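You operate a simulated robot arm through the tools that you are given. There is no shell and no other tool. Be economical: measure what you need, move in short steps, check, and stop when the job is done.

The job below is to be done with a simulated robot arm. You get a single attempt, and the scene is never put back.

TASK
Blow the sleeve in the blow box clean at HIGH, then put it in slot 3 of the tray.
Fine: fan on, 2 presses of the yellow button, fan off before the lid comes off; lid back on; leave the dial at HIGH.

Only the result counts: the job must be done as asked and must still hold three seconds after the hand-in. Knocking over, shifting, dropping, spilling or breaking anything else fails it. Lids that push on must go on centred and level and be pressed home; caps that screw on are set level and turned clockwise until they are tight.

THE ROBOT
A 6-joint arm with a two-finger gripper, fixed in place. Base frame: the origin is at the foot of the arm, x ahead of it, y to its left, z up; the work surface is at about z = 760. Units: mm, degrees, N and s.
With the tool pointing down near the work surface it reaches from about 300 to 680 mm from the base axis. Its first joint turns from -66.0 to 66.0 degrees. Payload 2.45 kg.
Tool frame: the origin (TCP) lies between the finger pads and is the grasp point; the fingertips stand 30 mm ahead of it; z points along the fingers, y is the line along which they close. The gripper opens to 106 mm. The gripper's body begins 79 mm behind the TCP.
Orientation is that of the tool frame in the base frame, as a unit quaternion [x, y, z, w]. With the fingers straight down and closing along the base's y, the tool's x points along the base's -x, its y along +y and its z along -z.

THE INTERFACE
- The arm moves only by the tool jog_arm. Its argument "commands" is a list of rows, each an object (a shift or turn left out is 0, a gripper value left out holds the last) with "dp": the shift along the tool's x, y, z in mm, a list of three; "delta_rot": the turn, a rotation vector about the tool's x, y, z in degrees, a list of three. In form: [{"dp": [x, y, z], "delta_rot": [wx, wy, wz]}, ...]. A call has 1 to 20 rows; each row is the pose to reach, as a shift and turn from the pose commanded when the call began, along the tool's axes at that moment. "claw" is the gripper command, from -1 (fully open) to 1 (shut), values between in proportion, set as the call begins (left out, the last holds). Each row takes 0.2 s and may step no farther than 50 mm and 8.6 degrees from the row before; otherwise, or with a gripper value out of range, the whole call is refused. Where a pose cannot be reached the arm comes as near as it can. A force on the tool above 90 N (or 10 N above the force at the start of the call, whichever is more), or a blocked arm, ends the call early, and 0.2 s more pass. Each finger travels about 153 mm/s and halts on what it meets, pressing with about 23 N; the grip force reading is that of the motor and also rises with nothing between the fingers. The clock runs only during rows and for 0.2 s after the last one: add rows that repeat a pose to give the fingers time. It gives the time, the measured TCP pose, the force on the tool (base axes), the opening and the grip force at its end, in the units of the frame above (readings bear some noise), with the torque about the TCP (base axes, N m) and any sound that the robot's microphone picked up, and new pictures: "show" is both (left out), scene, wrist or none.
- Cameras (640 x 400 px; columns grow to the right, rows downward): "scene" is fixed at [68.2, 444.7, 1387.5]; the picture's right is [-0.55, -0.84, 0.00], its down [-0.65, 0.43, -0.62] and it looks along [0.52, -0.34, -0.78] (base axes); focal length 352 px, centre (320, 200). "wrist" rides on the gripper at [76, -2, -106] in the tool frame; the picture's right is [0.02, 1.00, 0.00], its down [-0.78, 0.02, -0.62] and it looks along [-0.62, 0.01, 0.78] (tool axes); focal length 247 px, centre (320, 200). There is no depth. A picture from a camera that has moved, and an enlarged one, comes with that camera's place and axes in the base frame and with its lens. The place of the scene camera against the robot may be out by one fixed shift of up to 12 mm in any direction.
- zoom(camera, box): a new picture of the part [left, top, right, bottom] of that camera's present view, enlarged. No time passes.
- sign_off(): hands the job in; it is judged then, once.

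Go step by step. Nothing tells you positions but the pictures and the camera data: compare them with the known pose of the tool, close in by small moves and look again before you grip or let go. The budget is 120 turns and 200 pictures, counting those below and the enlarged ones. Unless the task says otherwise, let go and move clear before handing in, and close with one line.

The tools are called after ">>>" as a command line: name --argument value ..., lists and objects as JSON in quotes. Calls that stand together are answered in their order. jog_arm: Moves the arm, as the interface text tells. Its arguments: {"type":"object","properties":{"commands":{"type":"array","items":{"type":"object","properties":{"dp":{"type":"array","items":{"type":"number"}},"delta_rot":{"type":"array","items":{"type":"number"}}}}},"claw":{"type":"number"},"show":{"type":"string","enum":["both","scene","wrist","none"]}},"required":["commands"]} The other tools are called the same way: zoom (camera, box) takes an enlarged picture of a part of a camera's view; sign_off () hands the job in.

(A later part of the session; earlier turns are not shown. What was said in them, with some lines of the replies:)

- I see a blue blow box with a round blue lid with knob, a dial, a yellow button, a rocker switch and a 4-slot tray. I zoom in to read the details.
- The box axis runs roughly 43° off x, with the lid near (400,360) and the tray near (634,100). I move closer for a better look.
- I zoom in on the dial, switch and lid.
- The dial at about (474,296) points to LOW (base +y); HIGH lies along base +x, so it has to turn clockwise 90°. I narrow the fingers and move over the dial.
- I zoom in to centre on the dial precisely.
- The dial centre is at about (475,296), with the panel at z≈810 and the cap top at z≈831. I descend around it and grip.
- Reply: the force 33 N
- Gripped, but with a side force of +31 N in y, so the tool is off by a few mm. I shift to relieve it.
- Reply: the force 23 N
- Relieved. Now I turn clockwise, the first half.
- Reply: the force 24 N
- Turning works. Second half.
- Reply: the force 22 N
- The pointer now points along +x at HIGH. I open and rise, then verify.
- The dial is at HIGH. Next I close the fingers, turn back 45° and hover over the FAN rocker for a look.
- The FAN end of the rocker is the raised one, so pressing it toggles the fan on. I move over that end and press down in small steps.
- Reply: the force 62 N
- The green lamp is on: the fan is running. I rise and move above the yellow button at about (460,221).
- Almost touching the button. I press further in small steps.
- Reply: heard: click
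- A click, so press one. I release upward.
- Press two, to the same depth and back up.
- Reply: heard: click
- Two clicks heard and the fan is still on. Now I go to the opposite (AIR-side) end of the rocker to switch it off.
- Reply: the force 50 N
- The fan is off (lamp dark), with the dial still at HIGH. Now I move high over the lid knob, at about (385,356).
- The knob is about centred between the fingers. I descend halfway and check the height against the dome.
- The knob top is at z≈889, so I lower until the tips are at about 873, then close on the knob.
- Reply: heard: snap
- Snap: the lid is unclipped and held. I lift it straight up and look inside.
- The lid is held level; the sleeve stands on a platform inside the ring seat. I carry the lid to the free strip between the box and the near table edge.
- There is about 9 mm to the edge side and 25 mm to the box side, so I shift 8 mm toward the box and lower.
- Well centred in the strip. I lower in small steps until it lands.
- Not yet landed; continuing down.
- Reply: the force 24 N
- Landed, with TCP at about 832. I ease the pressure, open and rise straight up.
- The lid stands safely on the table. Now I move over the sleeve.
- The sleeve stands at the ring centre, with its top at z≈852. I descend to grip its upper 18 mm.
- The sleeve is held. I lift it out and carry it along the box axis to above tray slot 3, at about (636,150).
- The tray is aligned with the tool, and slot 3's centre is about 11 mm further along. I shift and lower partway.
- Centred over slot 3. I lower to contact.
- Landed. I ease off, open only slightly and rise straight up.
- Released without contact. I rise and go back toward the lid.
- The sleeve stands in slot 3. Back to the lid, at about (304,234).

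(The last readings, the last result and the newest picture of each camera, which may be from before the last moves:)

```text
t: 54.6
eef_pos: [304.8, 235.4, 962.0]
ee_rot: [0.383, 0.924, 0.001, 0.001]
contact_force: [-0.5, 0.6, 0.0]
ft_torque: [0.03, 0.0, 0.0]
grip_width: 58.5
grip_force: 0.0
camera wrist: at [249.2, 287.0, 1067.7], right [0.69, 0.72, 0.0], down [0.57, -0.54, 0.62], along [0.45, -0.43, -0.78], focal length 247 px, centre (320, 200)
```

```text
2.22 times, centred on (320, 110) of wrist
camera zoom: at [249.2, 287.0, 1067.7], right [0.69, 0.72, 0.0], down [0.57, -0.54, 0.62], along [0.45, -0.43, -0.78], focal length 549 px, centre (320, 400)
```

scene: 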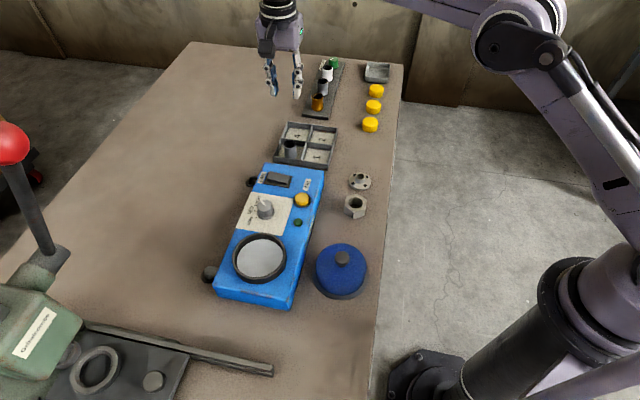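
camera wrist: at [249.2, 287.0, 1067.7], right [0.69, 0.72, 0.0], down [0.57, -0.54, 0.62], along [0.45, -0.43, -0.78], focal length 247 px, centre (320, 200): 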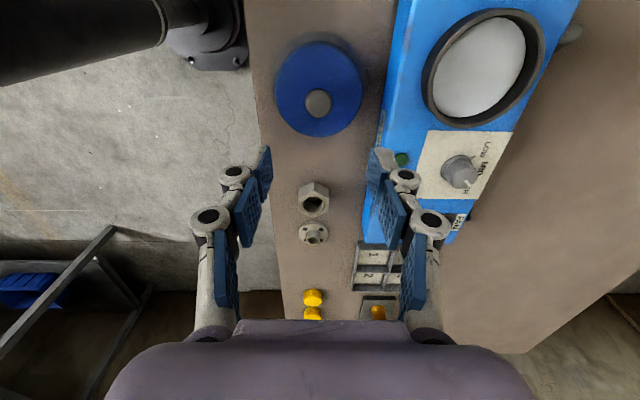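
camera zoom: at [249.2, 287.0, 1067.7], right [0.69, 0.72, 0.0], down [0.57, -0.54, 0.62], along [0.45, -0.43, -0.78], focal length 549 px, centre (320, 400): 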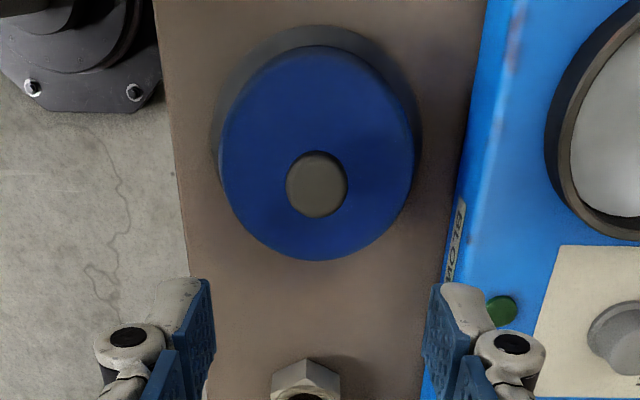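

>>> jog_arm --commands '[{"dp": [0, 0, 45]}, {"dp": [0, 0, 85]}, {"dp": [0, 0, 115]}, {"dp": [0, 0, 130]}, {"dp": [0, 0, 130]}]' --show "wrist"

>>> jog_arm --commands '[{"dp": [0, 0, 0]}, {"dp": [0, 0, 0]}, {"dp": [0, 0, 0]}]' --claw 1 --show "scene"

>>> zoom --camera "scene" --box '[290, 200, 400, 310]'

```text
t: 55.8
eef_pos: [300.7, 235.8, 831.2]
ee_rot: [0.383, 0.924, 0.001, 0.001]
contact_force: [-0.1, 1.4, 0.5]
ft_torque: [-0.01, 0.02, -0.02]
grip_width: 58.4
grip_force: 0.1
camera wrist: at [246.4, 287.2, 937.7], right [0.69, 0.72, 0.0], down [0.57, -0.54, 0.62], along [0.45, -0.43, -0.78], focal length 247 px, centre (320, 200)
```

wrist: 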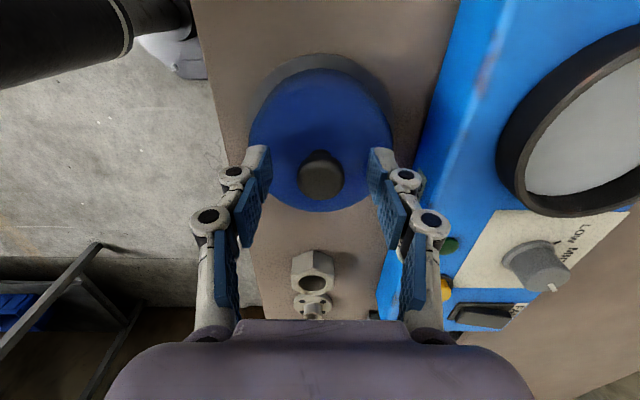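

```text
t: 56.6
eef_pos: [301.3, 235.7, 831.8]
ee_rot: [0.383, 0.924, 0.001, 0.0]
contact_force: [0.3, 0.3, 0.5]
ft_torque: [0.04, -0.06, 0.0]
grip_width: 26.4
grip_force: 22.7
```

scene: 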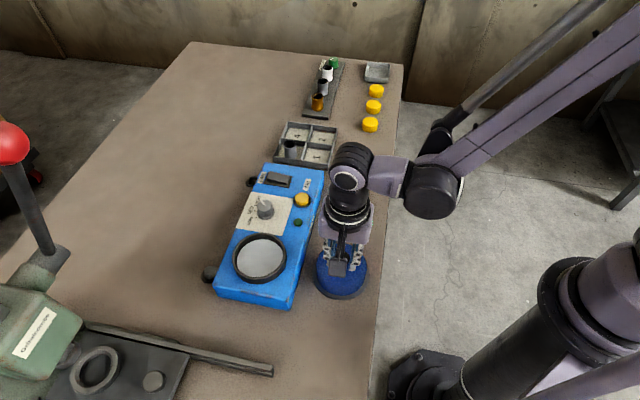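

```text
3.64 times, centred on (345, 255) of scene
camera zoom: at [68.2, 444.7, 1387.5], right [-0.55, -0.84, 0.0], down [-0.65, 0.43, -0.62], along [0.52, -0.34, -0.78], focal length 1281 px, centre (229, 0)
```

zoom: 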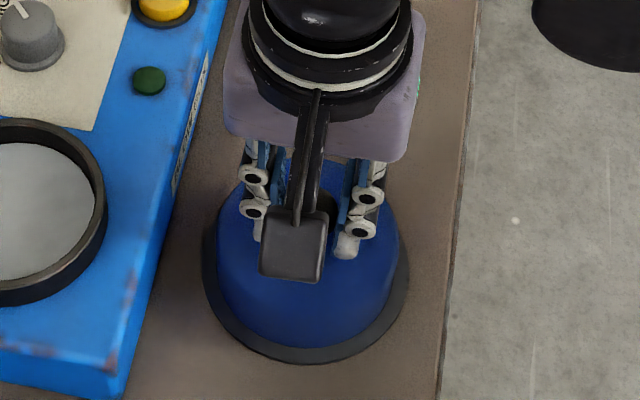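

Regripped. I lift the lid and carry it back over the ring, with a 1.7 mm correction for the shift that happened at unclipping.

>>> jog_arm --commands '[{"dp": [0, 0, -20]}, {"dp": [0, 0, -60]}, {"dp": [0, 0, -100]}, {"dp": [0, 0, -130]}, {"dp": [5, 30, -130]}, {"dp": [12, 70, -130]}, {"dp": [20, 110, -130]}, {"dp": [28, 144.7, -130]}, {"dp": [28, 144.7, -130]}]' --show "none"

>>> jog_arm --commands '[{"dp": [0, 0, 25]}, {"dp": [0, 0, 44]}, {"dp": [0, 0, 50]}, {"dp": [0, 0, 50]}]' --show "both"

>>> zoom --camera "scene" --box '[190, 190, 330, 310]'

>>> zoom --camera "wrist" --box '[220, 20, 420, 200]'

```text
t: 58.6
eef_pos: [385.1, 357.5, 964.7]
ee_rot: [0.382, 0.924, 0.001, 0.0]
contact_force: [0.4, 0.6, -1.8]
ft_torque: [0.0, 0.01, 0.0]
grip_width: 26.2
grip_force: 23.7
```

```text
t: 59.6
eef_pos: [388.7, 357.6, 913.9]
ee_rot: [0.383, 0.924, 0.0, 0.001]
contact_force: [0.7, 0.3, -0.4]
ft_torque: [-0.01, -0.03, -0.01]
grip_width: 26.3
grip_force: 23.0
camera wrist: at [332.6, 409.0, 1020.1], right [0.69, 0.72, 0.0], down [0.57, -0.54, 0.62], along [0.45, -0.43, -0.78], focal length 247 px, centre (320, 200)
```

scene: 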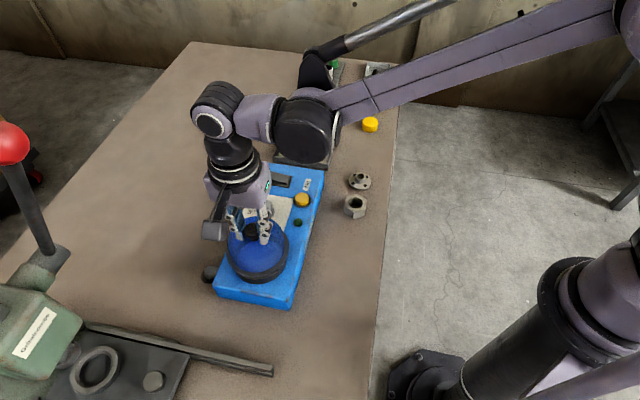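
wrist: 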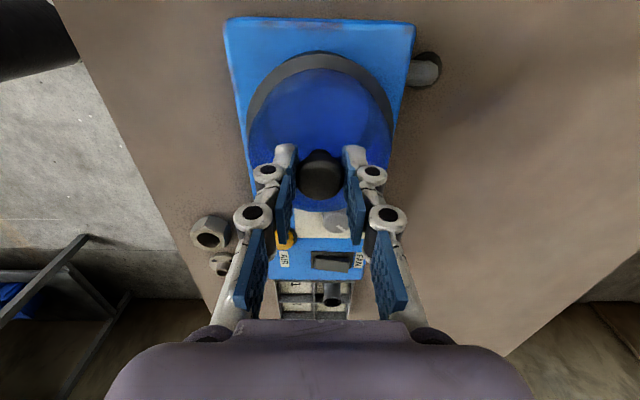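

```text
3.33 times, centred on (260, 250) of scene
camera zoom: at [68.2, 444.8, 1387.5], right [-0.55, -0.84, 0.0], down [-0.65, 0.43, -0.62], along [0.52, -0.34, -0.78], focal length 1174 px, centre (520, 33)
```

zoom: 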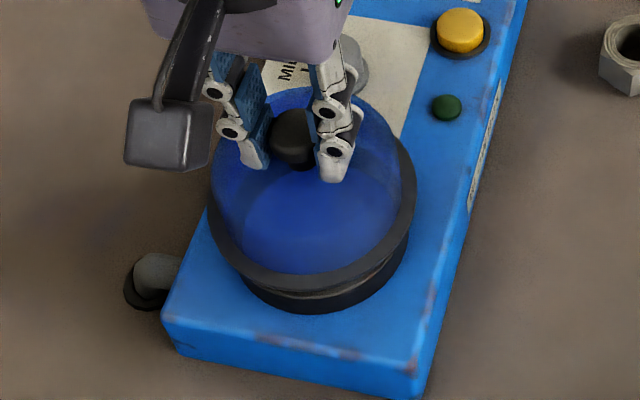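

```text
2.22 times, centred on (320, 110) of wrist
camera zoom: at [332.6, 409.0, 1020.1], right [0.69, 0.72, 0.0], down [0.57, -0.54, 0.62], along [0.45, -0.43, -0.78], focal length 549 px, centre (320, 400)
```

zoom: 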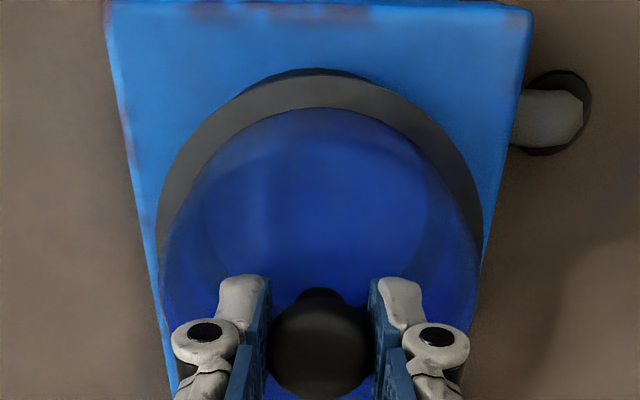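

The lid looks level and over the ring. I lower gently and read the forces.

>>> jog_arm --commands '[{"dp": [0, 0, 3]}, {"dp": [0, 0, 5]}, {"dp": [0, 0, 7]}]' --show "none"

>>> zoom --camera "scene" --box '[190, 190, 330, 310]'

```text
t: 60.4
eef_pos: [386.8, 355.2, 905.8]
ee_rot: [0.382, 0.924, 0.001, 0.0]
contact_force: [0.0, 0.2, -2.1]
ft_torque: [0.02, 0.06, 0.02]
grip_width: 26.1
grip_force: 22.5
```

```text
3.33 times, centred on (260, 250) of scene
camera zoom: at [68.2, 444.8, 1387.5], right [-0.55, -0.84, 0.0], down [-0.65, 0.43, -0.62], along [0.52, -0.34, -0.78], focal length 1174 px, centre (520, 33)
```

zoom: 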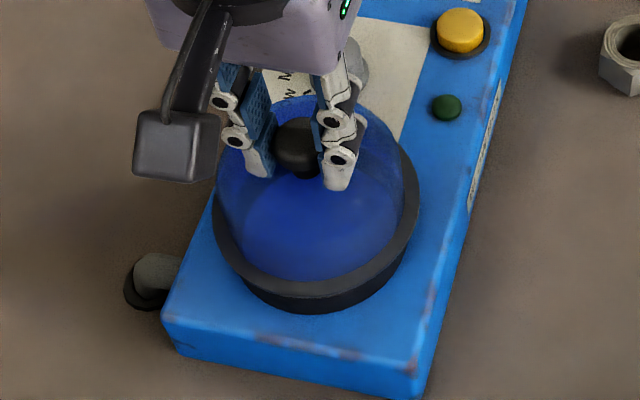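

No contact yet; the lid sits a little higher in the fingers than before. I keep lowering.

>>> jog_arm --commands '[{"dp": [0, 0, 1.5]}, {"dp": [0, 0, 3]}, {"dp": [0, 0, 4]}]' --show "none"

>>> zoom --camera "scene" --box '[190, 190, 330, 310]'

```text
t: 61.2
eef_pos: [387.0, 356.1, 903.3]
ee_rot: [0.382, 0.924, 0.0, 0.001]
contact_force: [-0.1, -0.8, 0.0]
ft_torque: [0.02, 0.0, 0.03]
grip_width: 26.2
grip_force: 22.9
```

```text
3.33 times, centred on (260, 250) of scene
camera zoom: at [68.2, 444.7, 1387.5], right [-0.55, -0.84, 0.0], down [-0.65, 0.43, -0.62], along [0.52, -0.34, -0.78], focal length 1174 px, centre (520, 33)
```

zoom: 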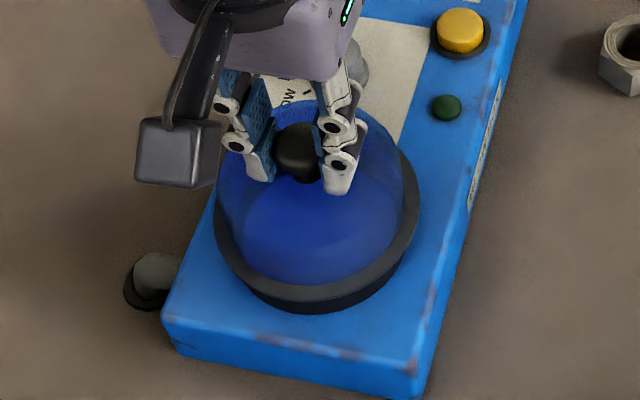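

>>> jog_arm --commands '[{"dp": [0, 0, 1.5]}, {"dp": [0, 0, 3]}, {"dp": [0, 0, 4]}]' --show "none"

>>> zoom --camera "scene" --box '[190, 190, 330, 310]'

```text
t: 62.0
eef_pos: [387.3, 356.0, 898.5]
ee_rot: [0.382, 0.924, 0.0, 0.0]
contact_force: [2.0, 3.3, 23.5]
ft_torque: [0.02, -0.05, 0.01]
grip_width: 26.2
grip_force: 23.0
```

```text
3.33 times, centred on (260, 250) of scene
camera zoom: at [67.9, 444.6, 1387.6], right [-0.55, -0.84, 0.0], down [-0.65, 0.43, -0.62], along [0.52, -0.34, -0.78], focal length 1174 px, centre (520, 33)
```

zoom: 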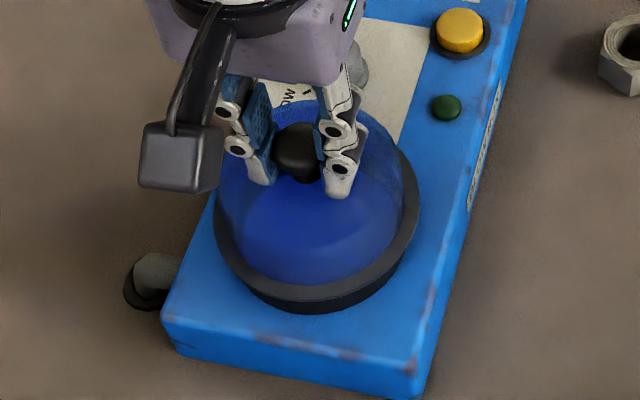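

Contact is vertical with almost no torque, so the lid sits evenly on the ring. I press further to snap it home.

>>> jog_arm --commands '[{"dp": [0, 0, 1.5]}, {"dp": [0, 0, 3]}]' --show "none"

>>> zoom --camera "scene" --box '[190, 190, 330, 310]'

```text
t: 62.6
eef_pos: [386.9, 356.3, 896.1]
ee_rot: [0.383, 0.924, 0.001, 0.001]
contact_force: [6.9, 6.0, 36.2]
ft_torque: [-0.01, -0.08, 0.0]
grip_width: 25.9
grip_force: 23.1
```

```text
3.33 times, centred on (260, 250) of scene
camera zoom: at [67.9, 444.5, 1387.6], right [-0.55, -0.84, 0.0], down [-0.65, 0.43, -0.62], along [0.52, -0.34, -0.78], focal length 1174 px, centre (520, 33)
```

zoom: 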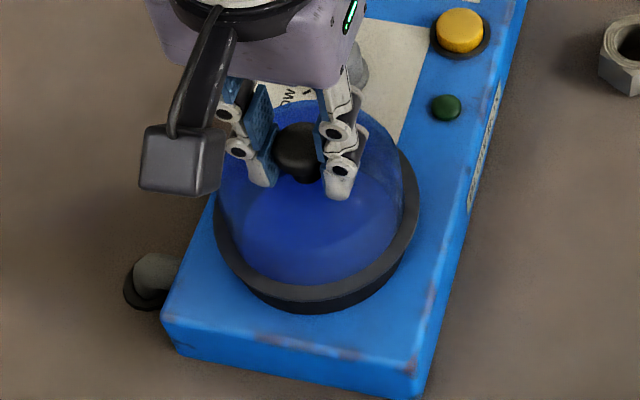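

The side force points along tool +y, agreeing with the image that the lid belongs about 2 mm further that way. I lift slightly, shift, and try again.

>>> jog_arm --commands '[{"dp": [0, 0, -5]}, {"dp": [0, 0, -8]}, {"dp": [0, 2, -8]}, {"dp": [0, 2, -4]}, {"dp": [0, 2, -2]}, {"dp": [0, 2, 0]}]' --show "none"

>>> zoom --camera "scene" --box '[190, 190, 330, 310]'

```text
t: 64.0
eef_pos: [387.9, 357.1, 897.1]
ee_rot: [0.383, 0.924, 0.001, 0.001]
contact_force: [1.8, 0.6, 54.3]
ft_torque: [-0.12, 0.11, -0.03]
grip_width: 26.0
grip_force: 23.1
```

```text
3.33 times, centred on (260, 250) of scene
camera zoom: at [67.6, 444.2, 1387.7], right [-0.55, -0.84, 0.0], down [-0.65, 0.43, -0.62], along [0.52, -0.34, -0.78], focal length 1174 px, centre (520, 33)
```

zoom: 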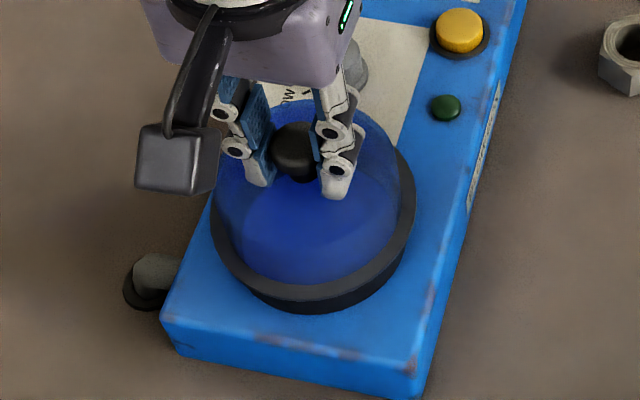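

Lateral force is nearly zero now. I press more.

>>> jog_arm --commands '[{"dp": [0, 0, 1]}, {"dp": [0, 0, 2]}, {"dp": [0, 0, 3]}]' --show "none"

>>> zoom --camera "scene" --box '[190, 190, 330, 310]'

```text
t: 64.9
eef_pos: [388.0, 356.5, 897.0]
ee_rot: [0.383, 0.924, -0.001, 0.001]
contact_force: [-3.2, -3.0, 17.1]
ft_torque: [-0.09, 0.13, 0.09]
grip_width: 25.7
grip_force: 23.0
stopped in row 3: the force on the tool passed its limit at 90 N (the readings are from after the stop); the commanded pose is now the measured one
```

```text
3.33 times, centred on (260, 250) of scene
camera zoom: at [67.9, 444.5, 1387.6], right [-0.55, -0.84, 0.0], down [-0.65, 0.43, -0.62], along [0.52, -0.34, -0.78], focal length 1174 px, centre (520, 33)
```

zoom: 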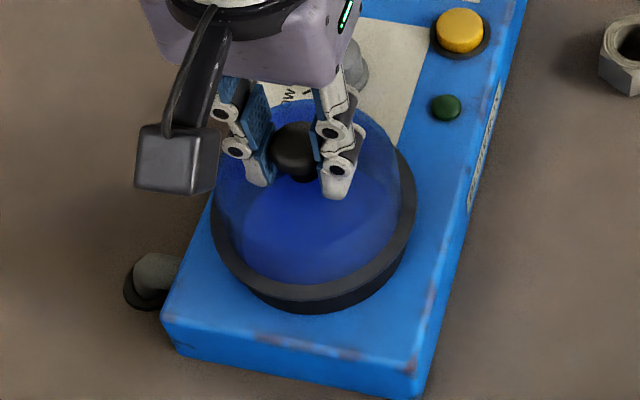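

The press reached 90 N without a snap, so the lid is probably slightly off along the box axis. I look with the wrist camera to compare it with the original seating.

>>> zoom --camera "wrist" --box '[200, 0, 440, 200]'

```text
2.00 times, centred on (320, 100) of wrist
camera zoom: at [333.5, 409.4, 1002.7], right [0.69, 0.72, 0.0], down [0.57, -0.54, 0.62], along [0.45, -0.43, -0.78], focal length 494 px, centre (320, 400)
```

zoom: 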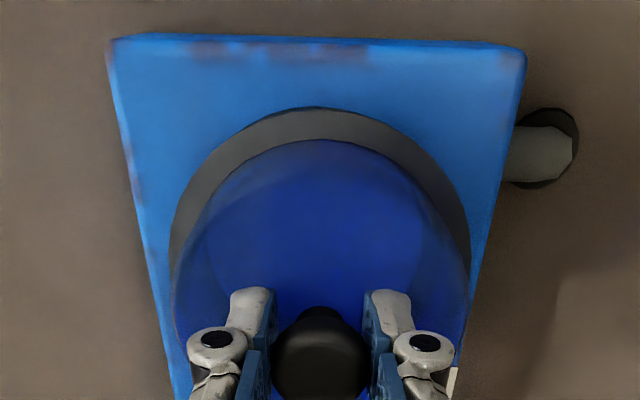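

Comparing with the seated views, the lid looks about 2.5 mm too far along tool −x and about 1 mm too far +y. I lift slightly, correct, and lower again.

>>> jog_arm --commands '[{"dp": [0, 0, -5]}, {"dp": [0, 0, -8]}, {"dp": [2.5, -1, -8]}, {"dp": [2.5, -1, -4]}, {"dp": [2.5, -1, -2]}, {"dp": [2.5, -1, 0]}]' --show "none"

>>> jog_arm --commands '[{"dp": [0, 0, 1]}, {"dp": [0, 0, 2]}]' --show "none"

>>> zoom --camera "scene" --box '[190, 190, 330, 310]'

```text
t: 66.3
eef_pos: [387.0, 357.3, 896.9]
ee_rot: [0.382, 0.924, 0.0, 0.001]
contact_force: [-0.3, 1.2, 17.7]
ft_torque: [-0.12, 0.16, -0.04]
grip_width: 25.8
grip_force: 23.1
```

```text
t: 66.9
eef_pos: [388.1, 357.7, 896.9]
ee_rot: [0.383, 0.924, 0.001, 0.001]
contact_force: [0.7, -1.2, 77.2]
ft_torque: [-0.07, 0.18, 0.12]
grip_width: 26.1
grip_force: 23.3
```

```text
3.33 times, centred on (260, 250) of scene
camera zoom: at [67.3, 443.9, 1387.9], right [-0.55, -0.84, 0.0], down [-0.65, 0.43, -0.62], along [0.52, -0.34, -0.78], focal length 1174 px, centre (520, 33)
```

zoom: 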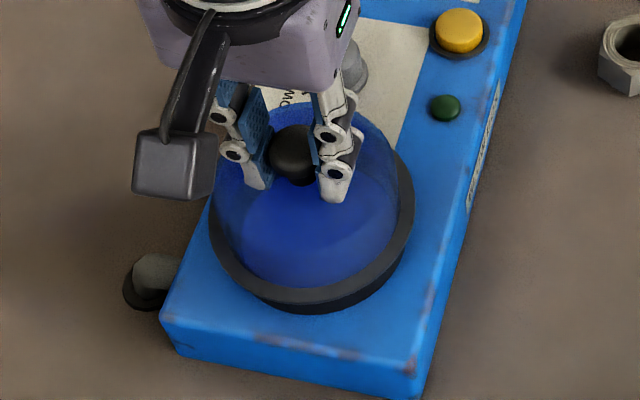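

>>> zoom --camera "wrist" --box '[200, 0, 440, 200]'

>>> jog_arm --commands '[{"dp": [0, 0, -2]}, {"dp": [0, 0, -12]}, {"dp": [0, 0, -25]}, {"dp": [0, 0, -25]}]' --show "scene"

>>> zoom --camera "scene" --box '[190, 190, 330, 310]'

```text
2.00 times, centred on (320, 100) of wrist
camera zoom: at [332.0, 410.5, 1002.5], right [0.69, 0.72, 0.0], down [0.56, -0.54, 0.62], along [0.45, -0.43, -0.78], focal length 494 px, centre (320, 400)
```

zoom: 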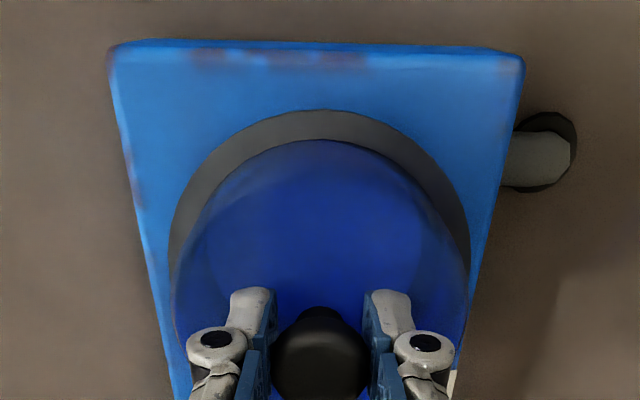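

```text
t: 67.9
eef_pos: [387.5, 358.6, 919.2]
ee_rot: [0.382, 0.924, 0.0, 0.001]
contact_force: [-0.2, -0.6, -0.6]
ft_torque: [-0.01, 0.04, 0.04]
grip_width: 25.7
grip_force: 23.1
```

scene: 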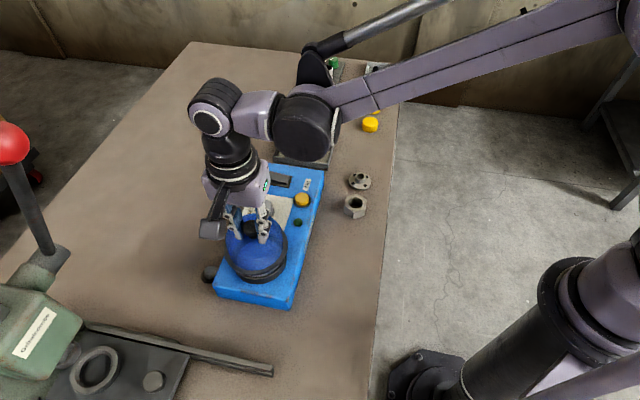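

```text
3.33 times, centred on (260, 250) of scene
camera zoom: at [68.2, 444.8, 1387.5], right [-0.55, -0.84, 0.0], down [-0.65, 0.43, -0.62], along [0.52, -0.34, -0.78], focal length 1174 px, centre (520, 33)
```

zoom: 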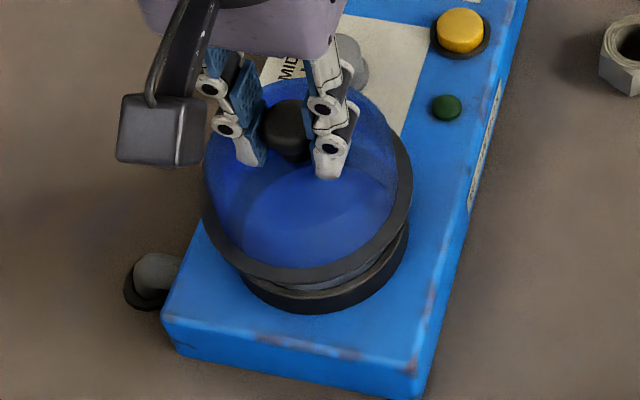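

>>> zoom --camera "scene" --box '[245, 225, 325, 295]'

>>> zoom --camera "scene" --box '[240, 255, 300, 295]'

```text
5.71 times, centred on (285, 260) of scene
camera zoom: at [68.2, 444.8, 1387.5], right [-0.55, -0.84, 0.0], down [-0.65, 0.43, -0.62], along [0.52, -0.34, -0.78], focal length 2013 px, centre (520, -143)
```

zoom: 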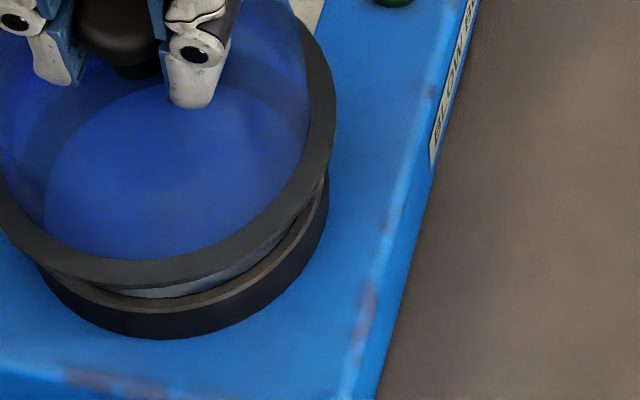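

```text
10.00 times, centred on (270, 275) of scene
camera zoom: at [68.2, 444.8, 1387.5], right [-0.55, -0.84, 0.0], down [-0.65, 0.43, -0.62], along [0.52, -0.34, -0.78], focal length 3522 px, centre (820, -550)
```

zoom: 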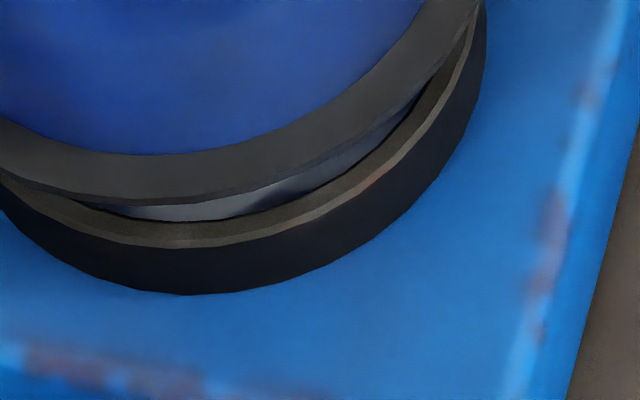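

The lid's skirt goes over the ring's outside, and measured against the ring it is about 2–3 mm off (needs tool x +2.3, y −2.4). I apply that while hovering and measure again.

>>> jog_arm --commands '[{"dp": [2.3, -2.4, 0]}, {"dp": [2.3, -2.4, 8]}, {"dp": [2.3, -2.4, 12]}, {"dp": [2.3, -2.4, 12]}]' --show "none"

>>> zoom --camera "scene" --box '[220, 220, 300, 290]'

>>> zoom --camera "scene" --box '[240, 255, 300, 295]'

>>> zoom --camera "wrist" --box '[200, 0, 440, 200]'

```text
t: 68.9
eef_pos: [384.6, 358.9, 906.2]
ee_rot: [0.383, 0.924, 0.001, 0.002]
contact_force: [0.0, -0.5, -0.9]
ft_torque: [-0.01, 0.01, 0.0]
grip_width: 25.9
grip_force: 23.4
```

```text
5.71 times, centred on (260, 255) of scene
camera zoom: at [68.2, 444.8, 1387.5], right [-0.55, -0.84, 0.0], down [-0.65, 0.43, -0.62], along [0.52, -0.34, -0.78], focal length 2013 px, centre (663, -114)
```

zoom: 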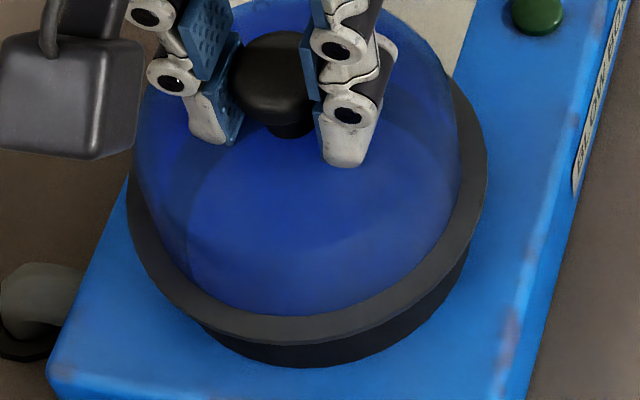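

```text
10.00 times, centred on (270, 275) of scene
camera zoom: at [68.2, 444.8, 1387.5], right [-0.55, -0.84, 0.0], down [-0.65, 0.43, -0.62], along [0.52, -0.34, -0.78], focal length 3522 px, centre (820, -550)
```

zoom: 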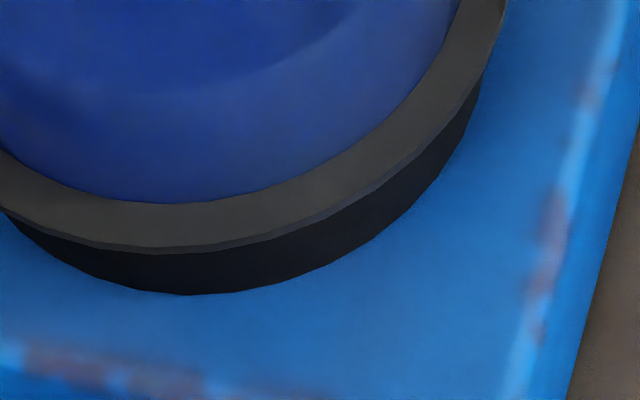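

```text
2.00 times, centred on (320, 100) of wrist
camera zoom: at [329.0, 410.9, 1012.5], right [0.69, 0.72, 0.0], down [0.56, -0.54, 0.62], along [0.45, -0.43, -0.78], focal length 494 px, centre (320, 400)
```

zoom: 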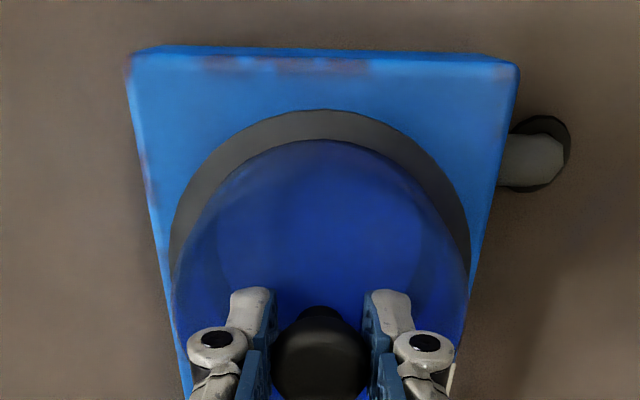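

Front-to-back now matches the ring, with about 0.6 mm left sideways. I lower again.

>>> jog_arm --commands '[{"dp": [0, -0.6, 5]}, {"dp": [0, -0.6, 9]}, {"dp": [0, -0.6, 11]}, {"dp": [0, -0.6, 12]}]' --show "none"

>>> zoom --camera "scene" --box '[220, 220, 300, 290]'

```text
t: 69.9
eef_pos: [382.2, 358.9, 896.2]
ee_rot: [0.382, 0.924, 0.002, 0.001]
contact_force: [2.5, 6.0, 55.0]
ft_torque: [-0.05, 0.07, -0.05]
grip_width: 26.1
grip_force: 23.0
heard: snap
```

```text
5.71 times, centred on (260, 255) of scene
camera zoom: at [67.6, 444.3, 1387.7], right [-0.55, -0.84, 0.0], down [-0.65, 0.43, -0.62], along [0.52, -0.34, -0.78], focal length 2013 px, centre (663, -114)
```

zoom: 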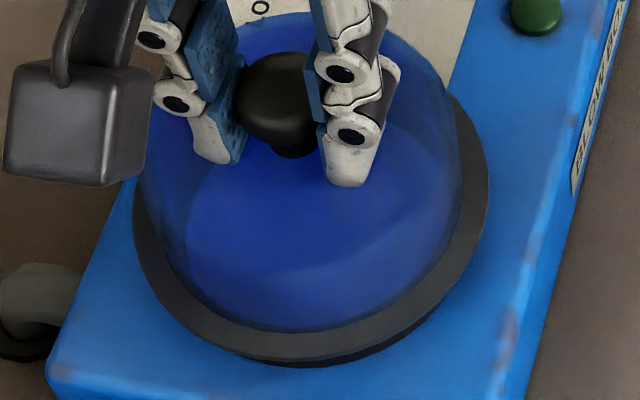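

A snap: the lid went on. I press once more and compare with the original view.

>>> jog_arm --commands '[{"dp": [0, 0, 0.5]}, {"dp": [0, 0, 0.8]}]' --show "none"

>>> jog_arm --commands '[{"dp": [0, 0, -2]}, {"dp": [0, 0, -2.5]}]' --show "none"

>>> zoom --camera "scene" --box '[190, 190, 330, 310]'

```text
t: 70.5
eef_pos: [383.1, 359.4, 897.2]
ee_rot: [0.382, 0.924, 0.001, 0.0]
contact_force: [3.1, 9.5, 73.5]
ft_torque: [0.18, 0.21, 0.07]
grip_width: 26.3
grip_force: 22.9
```

```text
t: 71.1
eef_pos: [383.3, 358.7, 895.7]
ee_rot: [0.382, 0.924, 0.001, 0.0]
contact_force: [1.4, 12.8, 44.6]
ft_torque: [-0.01, 0.18, 0.06]
grip_width: 26.0
grip_force: 22.9
```

```text
3.33 times, centred on (260, 250) of scene
camera zoom: at [67.7, 444.5, 1387.6], right [-0.55, -0.84, 0.0], down [-0.65, 0.43, -0.62], along [0.52, -0.34, -0.78], focal length 1174 px, centre (520, 33)
```

zoom: 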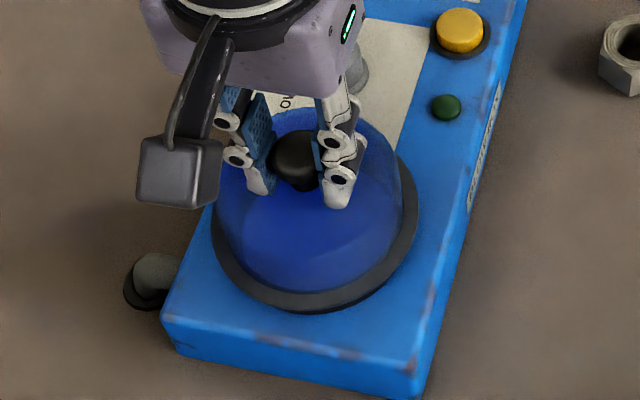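

Rim and dome match the original seated view. I relieve the remaining press, then open and rise.

>>> jog_arm --commands '[{"dp": [0, 0, -1.2]}]' --show "none"

>>> jog_arm --commands '[{"dp": [0, 0, 0]}, {"dp": [0, 0, 0]}, {"dp": [0, 0, 0]}]' --claw -0.1 --show "none"

>>> jog_arm --commands '[{"dp": [0, 0, -20]}, {"dp": [0, 0, -50]}, {"dp": [0, 0, -60]}, {"dp": [0, 0, -60]}]' --show "both"

>>> zoom --camera "scene" --box '[190, 190, 330, 310]'

>>> zoom --camera "wrist" --box '[220, 20, 420, 200]'

```text
t: 71.5
eef_pos: [382.9, 359.4, 896.5]
ee_rot: [0.382, 0.924, 0.001, 0.001]
contact_force: [0.5, 10.6, 8.8]
ft_torque: [0.33, 0.16, 0.11]
grip_width: 25.8
grip_force: 23.2
```

```text
t: 72.3
eef_pos: [384.1, 358.3, 898.4]
ee_rot: [0.383, 0.924, 0.0, 0.001]
contact_force: [-0.3, 0.2, -0.1]
ft_torque: [0.01, 0.02, -0.02]
grip_width: 58.3
grip_force: 0.1
```

```text
t: 73.3
eef_pos: [384.2, 359.5, 956.5]
ee_rot: [0.383, 0.924, 0.001, 0.001]
contact_force: [-0.2, 0.1, 0.1]
ft_torque: [0.03, -0.01, 0.02]
grip_width: 58.3
grip_force: 0.0
camera wrist: at [328.7, 411.0, 1062.9], right [0.69, 0.72, 0.0], down [0.56, -0.54, 0.62], along [0.45, -0.43, -0.78], focal length 247 px, centre (320, 200)
```

scene: 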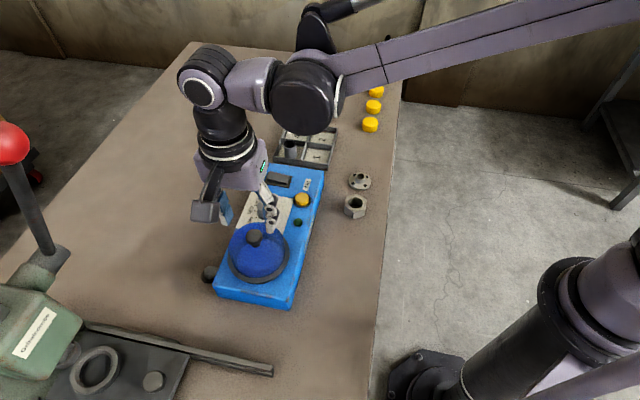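
wrist: 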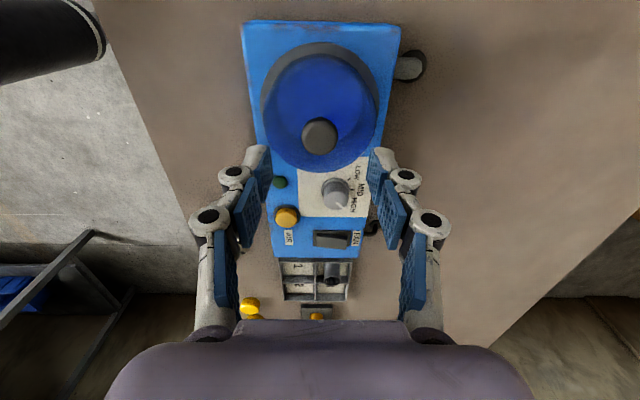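

```text
3.33 times, centred on (260, 250) of scene
camera zoom: at [68.2, 444.7, 1387.5], right [-0.55, -0.84, 0.0], down [-0.65, 0.43, -0.62], along [0.52, -0.34, -0.78], focal length 1174 px, centre (520, 33)
```

zoom: 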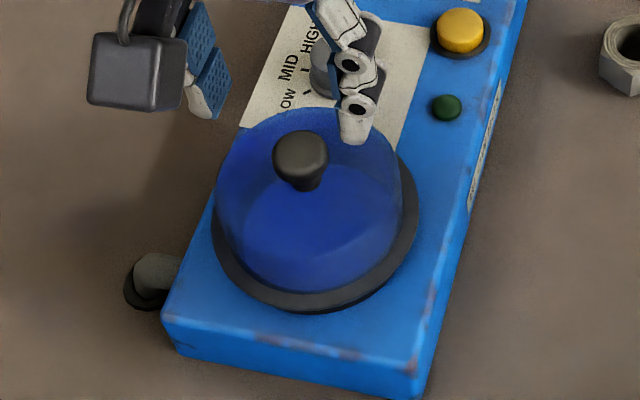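

```text
2.22 times, centred on (320, 110) of wrist
camera zoom: at [328.7, 411.0, 1062.9], right [0.69, 0.72, 0.0], down [0.56, -0.54, 0.62], along [0.45, -0.43, -0.78], focal length 549 px, centre (320, 400)
```

zoom: 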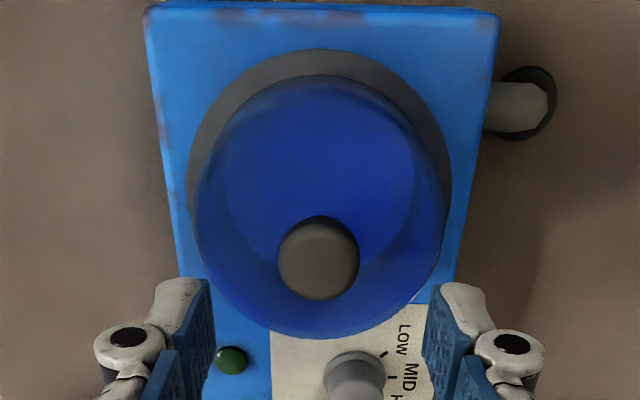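

The lid matches the original seating exactly. I rise clear and do a final check of dial, lamp and tray.

>>> jog_arm --commands '[{"dp": [20, 0, -40]}, {"dp": [40, 0, -80]}, {"dp": [60, 0, -110]}, {"dp": [60, 0, -110]}]' --show "none"

>>> zoom --camera "scene" --box '[200, 110, 340, 310]'

>>> zoom --camera "wrist" --box '[220, 80, 420, 300]'

```text
t: 74.3
eef_pos: [340.3, 400.8, 1069.3]
ee_rot: [0.383, 0.924, 0.0, 0.002]
contact_force: [-0.1, -0.5, 0.9]
ft_torque: [-0.01, -0.01, -0.02]
grip_width: 58.4
grip_force: 0.1
```

```text
2.00 times, centred on (270, 210) of scene
camera zoom: at [68.2, 444.7, 1387.5], right [-0.55, -0.84, 0.0], down [-0.65, 0.43, -0.62], along [0.52, -0.34, -0.78], focal length 704 px, centre (420, 180)
```

zoom: 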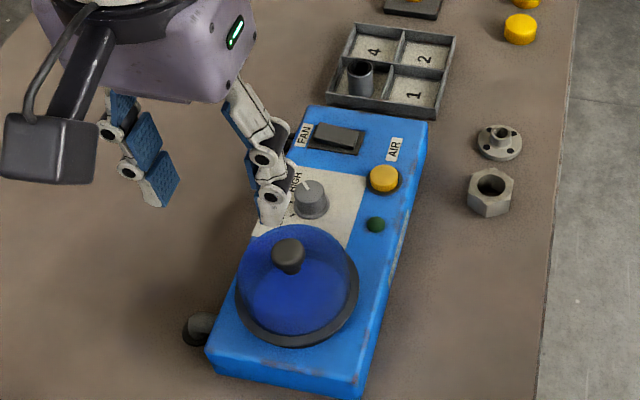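

```text
1.82 times, centred on (320, 190) of wrist
camera zoom: at [285.2, 452.5, 1174.7], right [0.69, 0.72, 0.0], down [0.56, -0.54, 0.62], along [0.45, -0.43, -0.78], focal length 449 px, centre (320, 218)
```

zoom: 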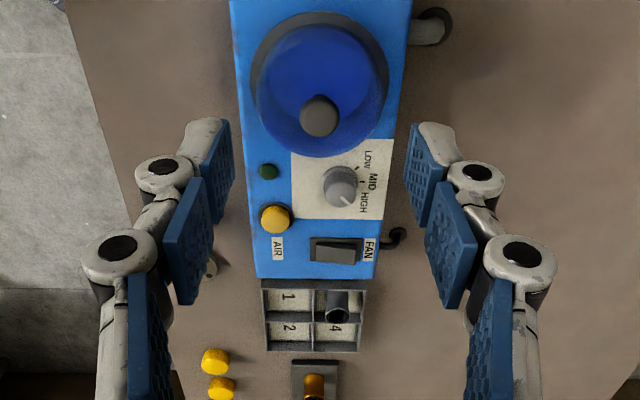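

The final check shows the dial at HIGH, the fan off, the lid seated, the sleeve in slot 3 and the gripper clear, so I hand in.

>>> sign_off

```text
The job is handed in.
```

The sleeve was blown at HIGH: fan on, two button presses, and fan off before the lid came off. It now stands in tray slot 3, the lid is snapped back on, and the dial is still at HIGH.
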